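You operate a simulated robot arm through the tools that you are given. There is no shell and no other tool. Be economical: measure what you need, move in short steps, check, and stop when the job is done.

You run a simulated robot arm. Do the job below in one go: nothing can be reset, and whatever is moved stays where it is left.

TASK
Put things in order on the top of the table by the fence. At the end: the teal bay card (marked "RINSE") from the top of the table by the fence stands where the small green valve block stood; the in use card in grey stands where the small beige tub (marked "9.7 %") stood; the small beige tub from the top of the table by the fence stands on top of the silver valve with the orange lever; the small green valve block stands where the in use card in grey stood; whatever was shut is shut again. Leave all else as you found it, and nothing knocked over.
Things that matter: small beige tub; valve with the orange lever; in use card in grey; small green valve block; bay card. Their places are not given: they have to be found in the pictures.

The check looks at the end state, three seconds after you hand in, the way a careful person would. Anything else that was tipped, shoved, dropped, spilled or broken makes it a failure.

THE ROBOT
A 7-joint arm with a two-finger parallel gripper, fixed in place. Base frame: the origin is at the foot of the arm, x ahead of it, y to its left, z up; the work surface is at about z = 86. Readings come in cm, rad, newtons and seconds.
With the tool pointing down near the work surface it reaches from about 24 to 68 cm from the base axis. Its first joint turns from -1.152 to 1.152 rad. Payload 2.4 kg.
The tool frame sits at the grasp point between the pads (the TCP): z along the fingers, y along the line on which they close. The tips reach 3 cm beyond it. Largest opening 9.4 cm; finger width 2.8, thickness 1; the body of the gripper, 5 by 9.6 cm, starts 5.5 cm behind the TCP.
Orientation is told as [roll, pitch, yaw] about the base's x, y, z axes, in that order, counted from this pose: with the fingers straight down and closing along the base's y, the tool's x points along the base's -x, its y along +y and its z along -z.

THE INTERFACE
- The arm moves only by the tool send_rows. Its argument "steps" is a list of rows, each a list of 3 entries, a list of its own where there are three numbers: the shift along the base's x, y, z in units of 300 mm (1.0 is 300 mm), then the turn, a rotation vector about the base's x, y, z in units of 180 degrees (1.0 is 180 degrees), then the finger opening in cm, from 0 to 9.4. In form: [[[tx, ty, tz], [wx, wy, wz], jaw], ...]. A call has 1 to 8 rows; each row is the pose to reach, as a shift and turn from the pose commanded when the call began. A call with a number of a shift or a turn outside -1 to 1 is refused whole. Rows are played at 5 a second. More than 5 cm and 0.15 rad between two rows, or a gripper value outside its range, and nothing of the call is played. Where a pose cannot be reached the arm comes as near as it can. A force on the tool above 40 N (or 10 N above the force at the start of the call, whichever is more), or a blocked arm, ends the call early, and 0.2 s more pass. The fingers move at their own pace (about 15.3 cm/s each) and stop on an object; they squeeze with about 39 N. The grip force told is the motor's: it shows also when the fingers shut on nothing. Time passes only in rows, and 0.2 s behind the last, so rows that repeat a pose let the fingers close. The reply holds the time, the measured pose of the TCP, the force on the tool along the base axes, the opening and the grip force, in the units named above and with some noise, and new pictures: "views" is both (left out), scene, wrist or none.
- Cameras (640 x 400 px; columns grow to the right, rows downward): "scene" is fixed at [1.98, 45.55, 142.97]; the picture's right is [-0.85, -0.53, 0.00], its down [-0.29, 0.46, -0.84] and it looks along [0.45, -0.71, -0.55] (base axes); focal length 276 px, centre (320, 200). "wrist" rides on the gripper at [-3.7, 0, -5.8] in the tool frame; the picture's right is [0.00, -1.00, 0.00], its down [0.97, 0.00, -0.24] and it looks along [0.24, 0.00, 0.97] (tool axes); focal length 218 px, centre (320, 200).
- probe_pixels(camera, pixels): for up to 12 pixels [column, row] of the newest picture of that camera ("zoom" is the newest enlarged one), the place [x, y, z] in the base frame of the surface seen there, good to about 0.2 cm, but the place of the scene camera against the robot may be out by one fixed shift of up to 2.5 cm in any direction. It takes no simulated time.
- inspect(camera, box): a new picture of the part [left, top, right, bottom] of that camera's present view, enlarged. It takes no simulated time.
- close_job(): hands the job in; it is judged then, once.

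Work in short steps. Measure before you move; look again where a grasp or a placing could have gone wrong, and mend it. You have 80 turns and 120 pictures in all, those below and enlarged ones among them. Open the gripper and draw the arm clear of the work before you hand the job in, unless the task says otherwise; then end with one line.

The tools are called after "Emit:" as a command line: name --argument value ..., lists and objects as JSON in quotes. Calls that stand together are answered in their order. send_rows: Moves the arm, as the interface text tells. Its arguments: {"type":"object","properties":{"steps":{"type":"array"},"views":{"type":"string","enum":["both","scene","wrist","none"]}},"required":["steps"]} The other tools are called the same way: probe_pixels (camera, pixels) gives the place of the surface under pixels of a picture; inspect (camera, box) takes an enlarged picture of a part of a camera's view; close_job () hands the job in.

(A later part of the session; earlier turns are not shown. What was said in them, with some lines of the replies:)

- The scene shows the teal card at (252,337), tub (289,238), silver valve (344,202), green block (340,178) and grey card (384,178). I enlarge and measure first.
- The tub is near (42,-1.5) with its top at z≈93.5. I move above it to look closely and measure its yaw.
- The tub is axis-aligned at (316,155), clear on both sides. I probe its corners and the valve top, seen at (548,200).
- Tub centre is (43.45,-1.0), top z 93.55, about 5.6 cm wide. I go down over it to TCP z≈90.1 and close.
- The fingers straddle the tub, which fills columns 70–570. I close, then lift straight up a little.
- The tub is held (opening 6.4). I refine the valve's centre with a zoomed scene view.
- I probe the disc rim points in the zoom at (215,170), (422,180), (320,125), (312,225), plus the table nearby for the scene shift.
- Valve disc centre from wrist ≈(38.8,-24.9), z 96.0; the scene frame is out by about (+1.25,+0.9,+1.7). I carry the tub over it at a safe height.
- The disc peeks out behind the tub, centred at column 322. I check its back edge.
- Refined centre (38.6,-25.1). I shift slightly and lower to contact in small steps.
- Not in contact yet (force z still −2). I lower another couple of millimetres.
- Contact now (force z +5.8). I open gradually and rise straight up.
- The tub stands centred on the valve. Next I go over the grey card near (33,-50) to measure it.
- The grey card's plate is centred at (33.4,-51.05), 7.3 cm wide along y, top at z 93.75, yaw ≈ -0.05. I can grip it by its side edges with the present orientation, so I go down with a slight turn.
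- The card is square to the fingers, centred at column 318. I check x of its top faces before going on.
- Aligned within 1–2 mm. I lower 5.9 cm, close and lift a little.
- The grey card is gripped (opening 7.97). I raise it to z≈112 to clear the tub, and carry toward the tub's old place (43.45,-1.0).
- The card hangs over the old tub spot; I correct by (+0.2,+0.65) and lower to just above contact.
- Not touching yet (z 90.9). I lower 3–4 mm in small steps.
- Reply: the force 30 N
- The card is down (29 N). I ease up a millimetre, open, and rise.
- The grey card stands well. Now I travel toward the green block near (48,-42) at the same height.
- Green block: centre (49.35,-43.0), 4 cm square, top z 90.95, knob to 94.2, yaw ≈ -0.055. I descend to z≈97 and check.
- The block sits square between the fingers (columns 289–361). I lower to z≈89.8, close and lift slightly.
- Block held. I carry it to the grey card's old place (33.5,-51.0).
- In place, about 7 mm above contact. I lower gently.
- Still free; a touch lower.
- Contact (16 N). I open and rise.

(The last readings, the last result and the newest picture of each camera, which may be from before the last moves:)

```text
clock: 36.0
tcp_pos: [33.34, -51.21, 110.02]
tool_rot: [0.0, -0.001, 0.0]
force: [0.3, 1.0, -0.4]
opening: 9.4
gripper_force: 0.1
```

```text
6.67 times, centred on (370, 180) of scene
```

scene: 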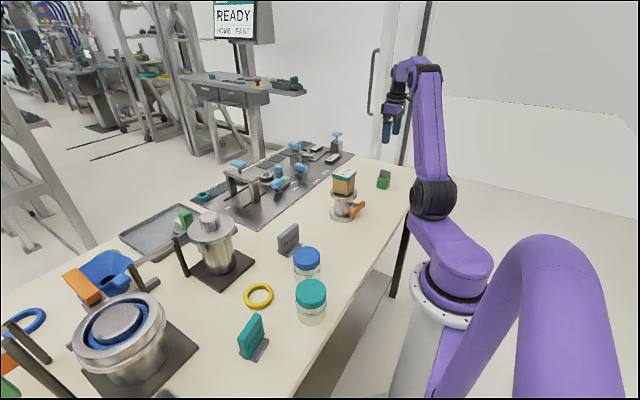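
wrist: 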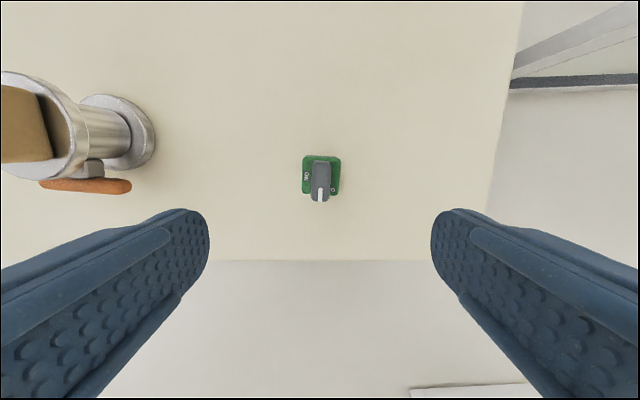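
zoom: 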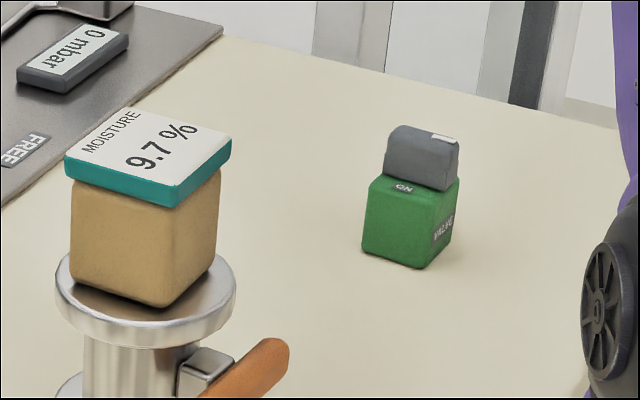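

The green block is set properly. Now the long move at z≈113 toward the teal card near (31,27).

Emit:
send_rows --steps '[[[0, 0, 0.1], [0, 0, 0], 9.4], [[0, 0.15, 0.12], [0, 0, 0], 9.4], [[0, 0.3, 0.12], [0, 0, 0], 9.4], [[0, 0.45, 0.12], [0, 0, 0], 9.4], [[0, 0.6, 0.12], [0, 0, 0], 9.4], [[0, 0.75, 0.12], [0, 0, 0], 9.4], [[0, 0.9, 0.12], [0, 0, 0], 9.4]]' --views "none"

Emit:
send_rows --steps '[[[0, 0.15, 0], [0, 0, 0], 9.4], [[0, 0.3, 0], [0, 0, 0], 9.4], [[0, 0.45, 0], [0, 0, 0], 9.4], [[0, 0.6, 0], [0, 0, 0], 9.4], [[-0.02, 0.75, 0], [0, 0, 0], 9.4], [[-0.04, 0.9, 0], [0, 0, 0], 9.4]]' --views "none"

Emit:
send_rows --steps '[[[0, 0.15, 0], [0, 0, 0], 9.4], [[0, 0.3, 0], [0, 0, 0], 9.4], [[-0.02, 0.45, 0], [0, 0, 0], 9.4], [[-0.04, 0.6, 0], [0, 0, 0], 9.4], [[-0.04, 0.75, 0], [0, 0, 0], 9.4], [[-0.04, 0.8, 0], [0, 0, 0], 9.4], [[-0.04, 0.8, 0], [0, 0, 0], 9.4]]'

```text
clock: 37.6
tcp_pos: [33.23, -24.22, 113.87]
tool_rot: [-0.001, 0.001, -0.001]
force: [0.3, 0.0, -0.3]
opening: 9.4
gripper_force: 0.1
```

```text
clock: 39.0
tcp_pos: [32.3, 3.02, 113.53]
tool_rot: [0.0, 0.002, -0.001]
force: [0.5, 0.6, -1.2]
opening: 9.37
gripper_force: 0.2
```

```text
clock: 40.6
tcp_pos: [31.16, 27.0, 113.83]
tool_rot: [0.0, -0.001, -0.001]
force: [0.3, -0.6, 0.2]
opening: 9.39
gripper_force: 0.0
```

scene: 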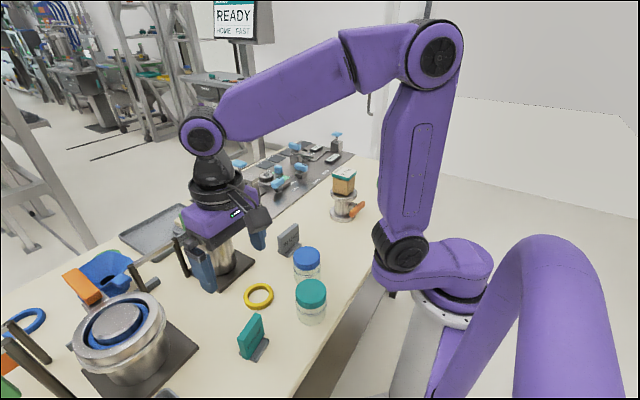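
wrist: 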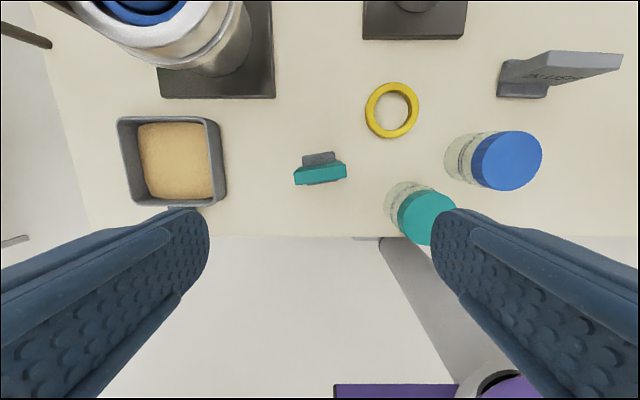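

Emit:
inspect --camera "wrist" --box '[270, 130, 370, 200]'

Emit:
probe_pixels --camera "wrist" --pixels '[[295, 180], [345, 172], [320, 177], [320, 158], [305, 160], [333, 155], [400, 215], [220, 165], [400, 190], [385, 200], [320, 172], [226, 190]]'

```text
5.71 times, centred on (320, 165) of wrist
```

zoom: 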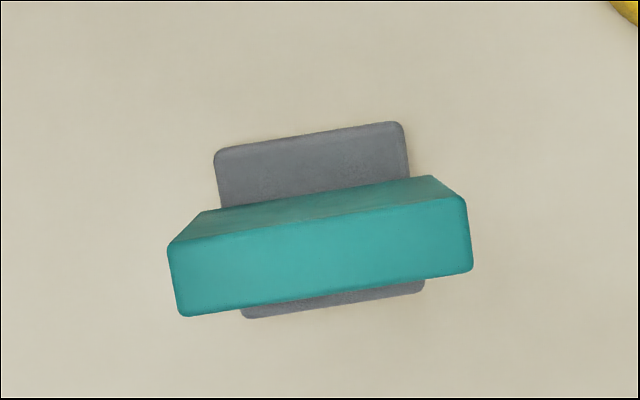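

```text
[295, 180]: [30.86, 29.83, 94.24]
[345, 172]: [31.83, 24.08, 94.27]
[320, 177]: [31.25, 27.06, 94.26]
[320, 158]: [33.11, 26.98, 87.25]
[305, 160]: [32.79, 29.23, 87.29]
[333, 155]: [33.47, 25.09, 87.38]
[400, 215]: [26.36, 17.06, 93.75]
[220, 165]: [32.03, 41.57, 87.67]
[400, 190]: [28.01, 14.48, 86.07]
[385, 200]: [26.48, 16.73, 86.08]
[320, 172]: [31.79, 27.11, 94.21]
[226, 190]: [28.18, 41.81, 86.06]
```

Teal card: centre (31.5,27.05), 5.9 cm wide, top z 94.25, yaw ≈ +0.157. I turn accordingly, descend to z≈97.5 and look.

Emit:
send_rows --steps '[[[0.011, 0.0015, -0.05], [0, 0, 0.025], 9.4], [[0.011, 0.0015, -0.2], [0, 0, 0.05], 9.4], [[0.011, 0.0015, -0.35], [0, 0, 0.05], 9.4], [[0.011, 0.0015, -0.48], [0, 0, 0.05], 9.4], [[0.011, 0.0015, -0.54], [0, 0, 0.05], 9.4], [[0.011, 0.0015, -0.54], [0, 0, 0.05], 9.4]]' --views "wrist"

Emit:
probe_pixels --camera "wrist" --pixels '[[260, 240], [320, 225], [320, 240], [320, 250], [380, 240], [320, 175], [300, 170]]'

```text
clock: 42.0
tcp_pos: [31.43, 26.86, 97.34]
tool_rot: [-0.001, -0.001, 0.157]
force: [-0.3, -0.5, -0.4]
opening: 9.38
gripper_force: 0.0
```

wrist: 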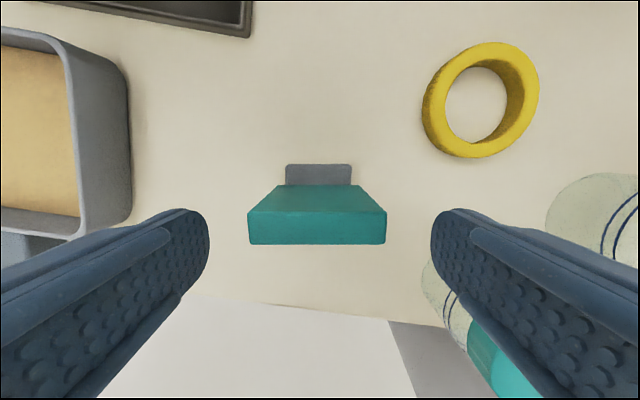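

```text
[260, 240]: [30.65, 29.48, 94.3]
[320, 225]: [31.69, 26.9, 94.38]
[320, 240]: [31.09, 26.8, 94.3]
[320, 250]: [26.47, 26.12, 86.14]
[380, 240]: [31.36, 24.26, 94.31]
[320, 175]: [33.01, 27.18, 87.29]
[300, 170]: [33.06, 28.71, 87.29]
```

Well aligned (columns 247–386). I lower to z≈90.8, close, and lift a little.

Emit:
send_rows --steps '[[[0.001, 0.001, -0.11], [0, 0, 0], 9.4], [[0.001, 0.001, -0.217], [0, 0, 0], 9.4], [[0.001, 0.001, -0.217], [0, 0, 0], 9.4], [[0.001, 0.001, -0.217], [0, 0, 0], 6], [[0.001, 0.001, -0.217], [0, 0, 0], 4.5], [[0.001, 0.001, -0.217], [0, 0, 0], 4.5], [[0.001, 0.001, -0.217], [0, 0, 0], 4.5], [[0.001, 0.001, -0.1], [0, 0, 0], 4.5]]'

```text
clock: 43.8
tcp_pos: [31.31, 26.7, 94.54]
tool_rot: [0.001, 0.001, 0.158]
force: [-0.4, -1.1, -0.3]
opening: 6.18
gripper_force: 38.8
```

scene: 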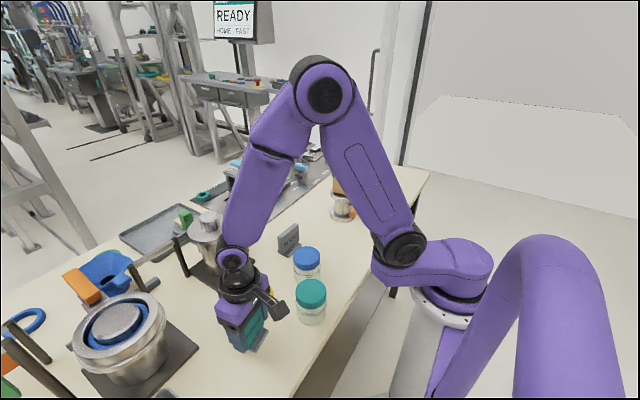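
wrist: 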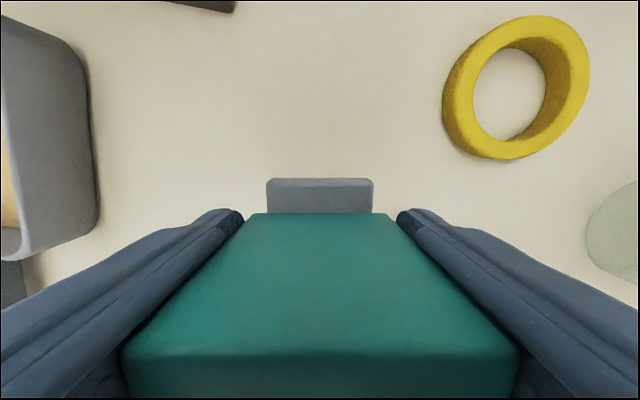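

Teal card held. I lift to z≈114 and carry it toward (49.3,-43.0), keeping x≈32 past the tall column.

Emit:
send_rows --steps '[[[0, 0, 0.15], [0, 0, 0], 4.5], [[0, 0, 0.3], [0, 0, 0], 4.5], [[0, 0, 0.45], [0, 0, 0], 4.5], [[0, 0, 0.6], [0, 0, 0], 4.5], [[0, -0.1, 0.66], [0, 0, 0], 4.5], [[0, -0.25, 0.66], [0, 0, 0], 4.5], [[0, -0.4, 0.66], [0, 0, 0], 4.5], [[0, -0.55, 0.66], [0, 0, 0], 4.5]]' --views "none"

Emit:
send_rows --steps '[[[0, -0.15, 0], [0, 0, 0], 4.5], [[0.02, -0.3, 0], [0, 0, 0], 4.5], [[0.06, -0.45, 0], [0, 0, 0], 4.5], [[0.12, -0.59, 0], [0, 0, 0], 4.5], [[0.18, -0.73, 0], [0, 0, 0], 4.5], [[0.24, -0.86, 0], [0, 0, 0], 4.5], [[0.3, -0.98, 0], [0, 0, 0], 4.5]]' --views "none"

Emit:
send_rows --steps '[[[0.06, -0.14, 0], [0, 0, -0.017], 4.5], [[0.12, -0.28, 0], [0, 0, -0.034], 4.5], [[0.18, -0.42, 0], [0, 0, -0.05], 4.5], [[0.24, -0.56, 0], [0, 0, -0.067], 4.5], [[0.29, -0.69, 0], [0, 0, -0.067], 4.5], [[0.295, -0.8, 0], [0, 0, -0.067], 4.5], [[0.295, -0.8, 0], [0, 0, -0.067], 4.5]]'

```text
clock: 45.6
tcp_pos: [31.39, 10.31, 114.34]
tool_rot: [0.0, 0.0, 0.158]
force: [0.0, -0.4, -1.0]
opening: 6.13
gripper_force: 39.1
```

```text
clock: 47.2
tcp_pos: [40.32, -18.91, 114.48]
tool_rot: [0.0, -0.001, 0.156]
force: [0.4, 0.2, -1.3]
opening: 6.16
gripper_force: 38.5
```

```text
clock: 48.8
tcp_pos: [48.78, -43.04, 114.25]
tool_rot: [0.003, 0.001, -0.053]
force: [0.3, -0.2, -0.5]
opening: 6.17
gripper_force: 39.3
```

scene: 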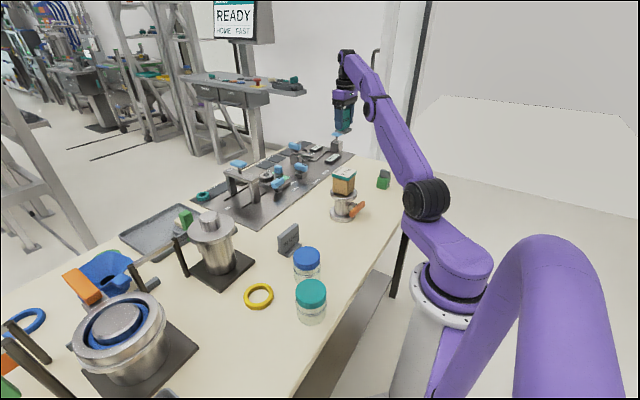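
wrist: 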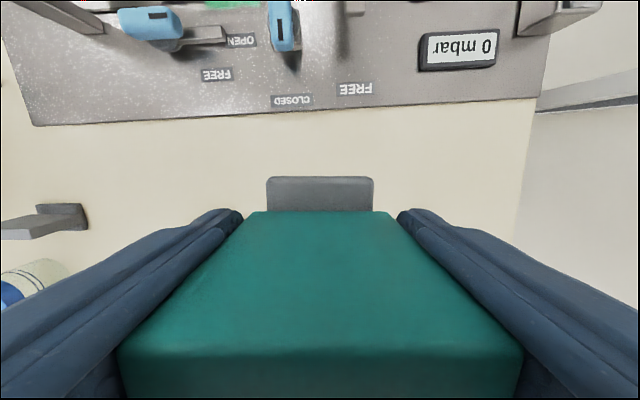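

The card is over the green block's old spot. I correct x by +0.4 and lower to z≈91.4.

Emit:
send_rows --steps '[[[0.014, 0.001, -0.15], [0, 0, 0], 4.5], [[0.014, 0.001, -0.3], [0, 0, 0], 4.5], [[0.014, 0.001, -0.45], [0, 0, 0], 4.5], [[0.014, 0.001, -0.6], [0, 0, 0], 4.5], [[0.014, 0.001, -0.7], [0, 0, 0], 4.5], [[0.014, 0.001, -0.755], [0, 0, 0], 4.5], [[0.014, 0.001, -0.755], [0, 0, 0], 4.5]]'

```text
clock: 50.4
tcp_pos: [49.86, -43.07, 91.66]
tool_rot: [0.0, -0.001, -0.054]
force: [0.5, 0.1, -0.8]
opening: 6.15
gripper_force: 38.7
```

scene: 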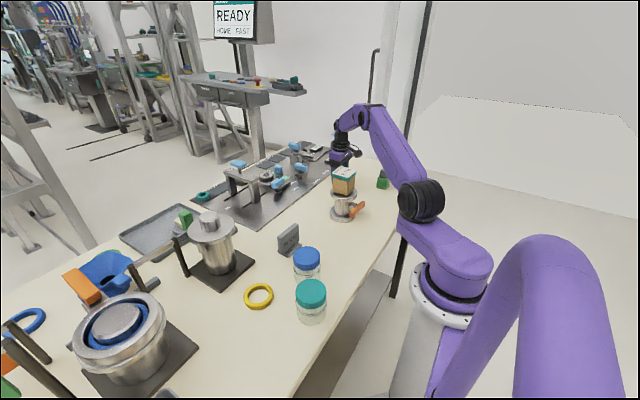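
wrist: 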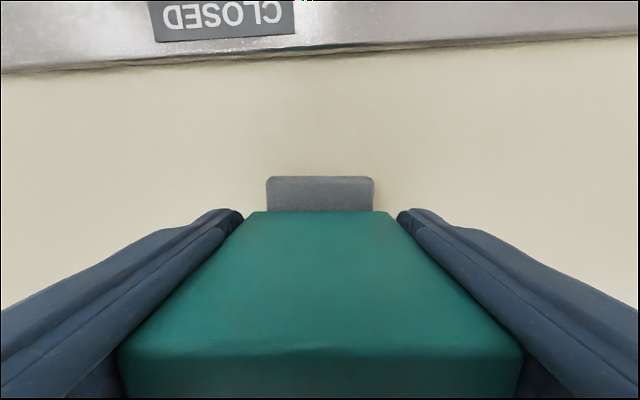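

x reads 49.86, so I shift back 0.45 cm and lower toward contact.

Emit:
send_rows --steps '[[[-0.015, 0.002, -0.01], [0, 0, 0], 4.5], [[-0.015, 0.002, -0.018], [0, 0, 0], 4.5], [[-0.015, 0.002, -0.02], [0, 0, 0], 4.5], [[-0.015, 0.002, -0.02], [0, 0, 0], 4.5]]' --views "none"

```text
clock: 51.4
tcp_pos: [49.21, -42.85, 91.01]
tool_rot: [0.0, 0.002, -0.054]
force: [-0.5, 0.2, -1.4]
opening: 6.18
gripper_force: 38.6
```

Emit:
send_rows --steps '[[[0, 0, -0.003], [0, 0, 0], 4.5], [[0, 0, -0.006], [0, 0, 0], 4.5], [[0, 0, -0.006], [0, 0, 0], 4.5]]' --views "none"

```text
clock: 52.2
tcp_pos: [49.27, -42.89, 90.9]
tool_rot: [0.001, -0.001, -0.054]
force: [-2.1, 3.1, 10.1]
opening: 6.16
gripper_force: 38.9
```

Contact (10 N). I release and rise.

Emit:
send_rows --steps '[[[0, 0, 0], [0, 0, 0], 7], [[0, 0, 0], [0, 0, 0], 9.4], [[0, 0, 0], [0, 0, 0], 9.4], [[0, 0, 0.06], [0, 0, 0], 9.4], [[0, 0, 0.2], [0, 0, 0], 9.4], [[0, 0, 0.36], [0, 0, 0], 9.4], [[0, 0, 0.52], [0, 0, 0], 9.4], [[0, 0, 0.68], [0, 0, 0], 9.4]]'

Emit:
inspect --camera "wrist" --box '[240, 110, 400, 210]'

Emit:
probe_pixels --camera "wrist" --pixels '[[320, 175], [320, 180], [320, 185]]'

```text
clock: 54.0
tcp_pos: [49.39, -42.89, 111.21]
tool_rot: [0.001, 0.0, -0.055]
force: [-0.6, 0.3, 0.1]
opening: 9.41
gripper_force: 0.2
```

scene: 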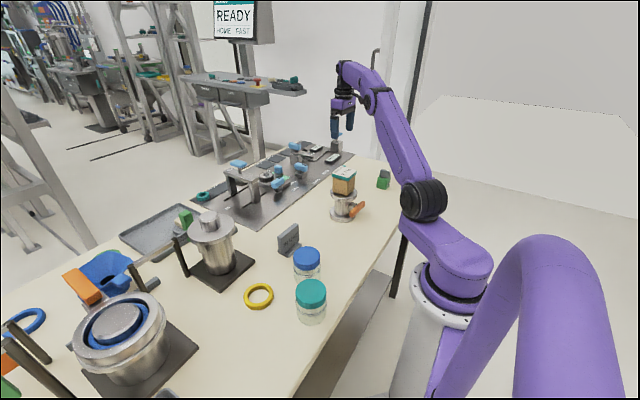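
wrist: 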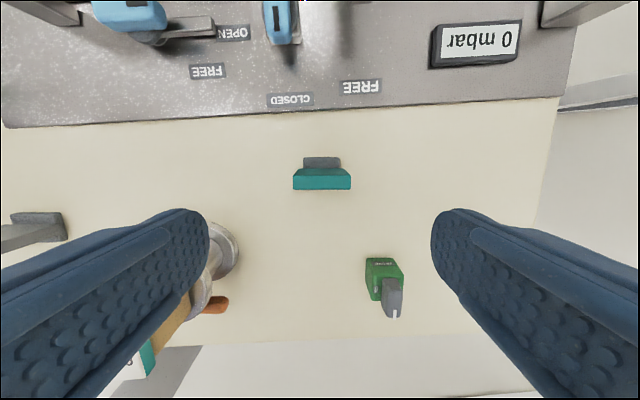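

```text
4.00 times, centred on (320, 160) of wrist
```

zoom: 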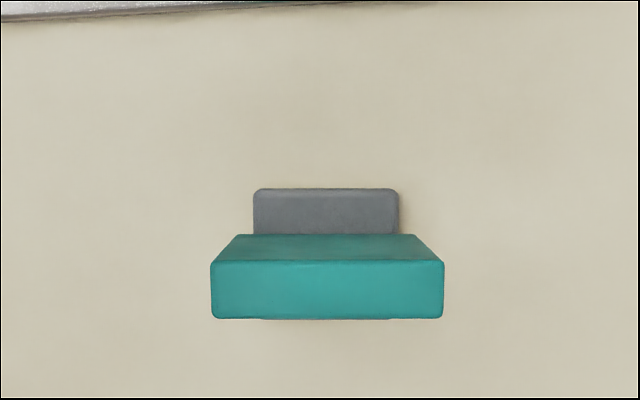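

```text
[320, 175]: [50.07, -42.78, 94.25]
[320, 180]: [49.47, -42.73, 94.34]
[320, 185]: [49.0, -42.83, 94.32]
```

The teal card stands at (49.4,-42.8), upright. I draw the arm up and back toward its start pose and take a final look.

Emit:
send_rows --steps '[[[0, 0, 0.13], [0, 0, 0.017], 9.4], [[-0.12, 0.06, 0.18], [0, 0, 0.017], 9.4], [[-0.25, 0.13, 0.18], [0, 0, 0.017], 9.4], [[-0.38, 0.2, 0.18], [0, 0, 0.017], 9.4], [[-0.5, 0.27, 0.18], [0, 0, 0.017], 9.4], [[-0.63, 0.34, 0.18], [0, 0, 0.017], 9.4], [[-0.71, 0.45, 0.18], [0, 0, 0.017], 9.4], [[-0.71, 0.48, 0.18], [0, 0, 0.017], 9.4]]'

Emit:
inspect --camera "scene" --box '[240, 150, 420, 270]'

```text
clock: 55.8
tcp_pos: [28.03, -28.52, 116.7]
tool_rot: [0.0, 0.0, -0.001]
force: [-0.4, -0.1, -0.6]
opening: 9.4
gripper_force: 0.0
out of reach, approached as far as the arm can: row 1
```

scene: 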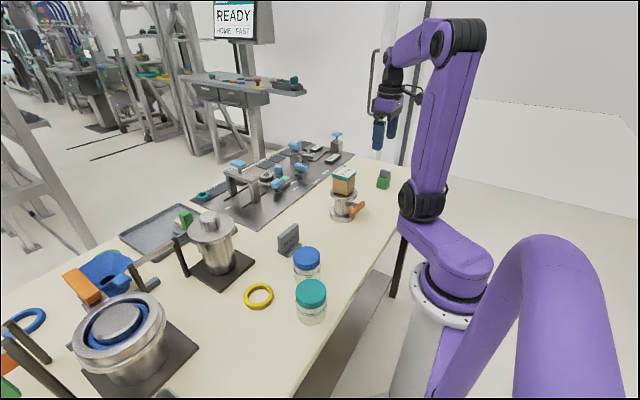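
wrist: 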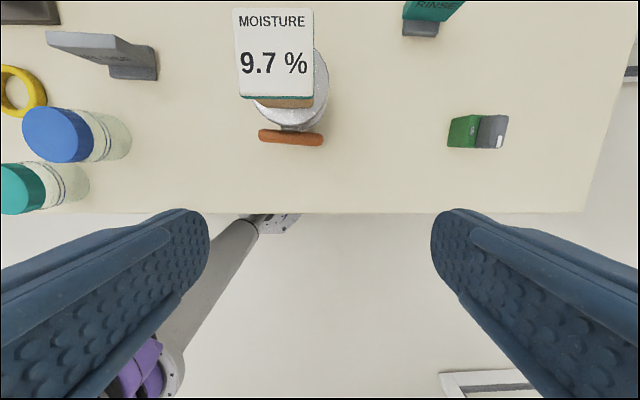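

```text
3.33 times, centred on (330, 210) of scene
```

zoom: 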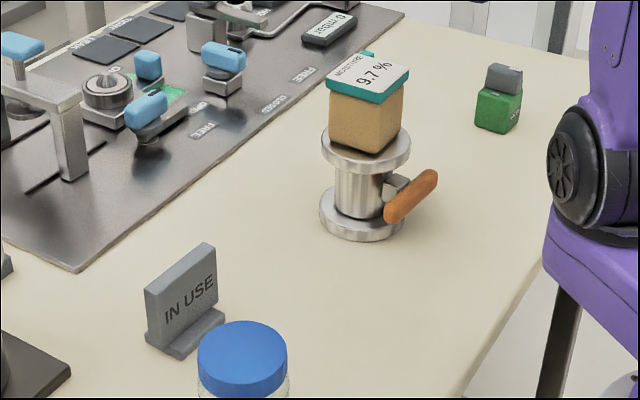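

All four things stand where they should, nothing else has been moved, and the arm is clear with the gripper open. I hand in.

Emit:
close_job

```text
The job is handed in.
```

The job is handed in. The tub is on the valve with the orange lever, the grey card is where the tub stood, the green block is where the grey card stood, and the teal card is where the green block stood. All four are upright, nothing was opened, and the last pictures show nothing else disturbed.
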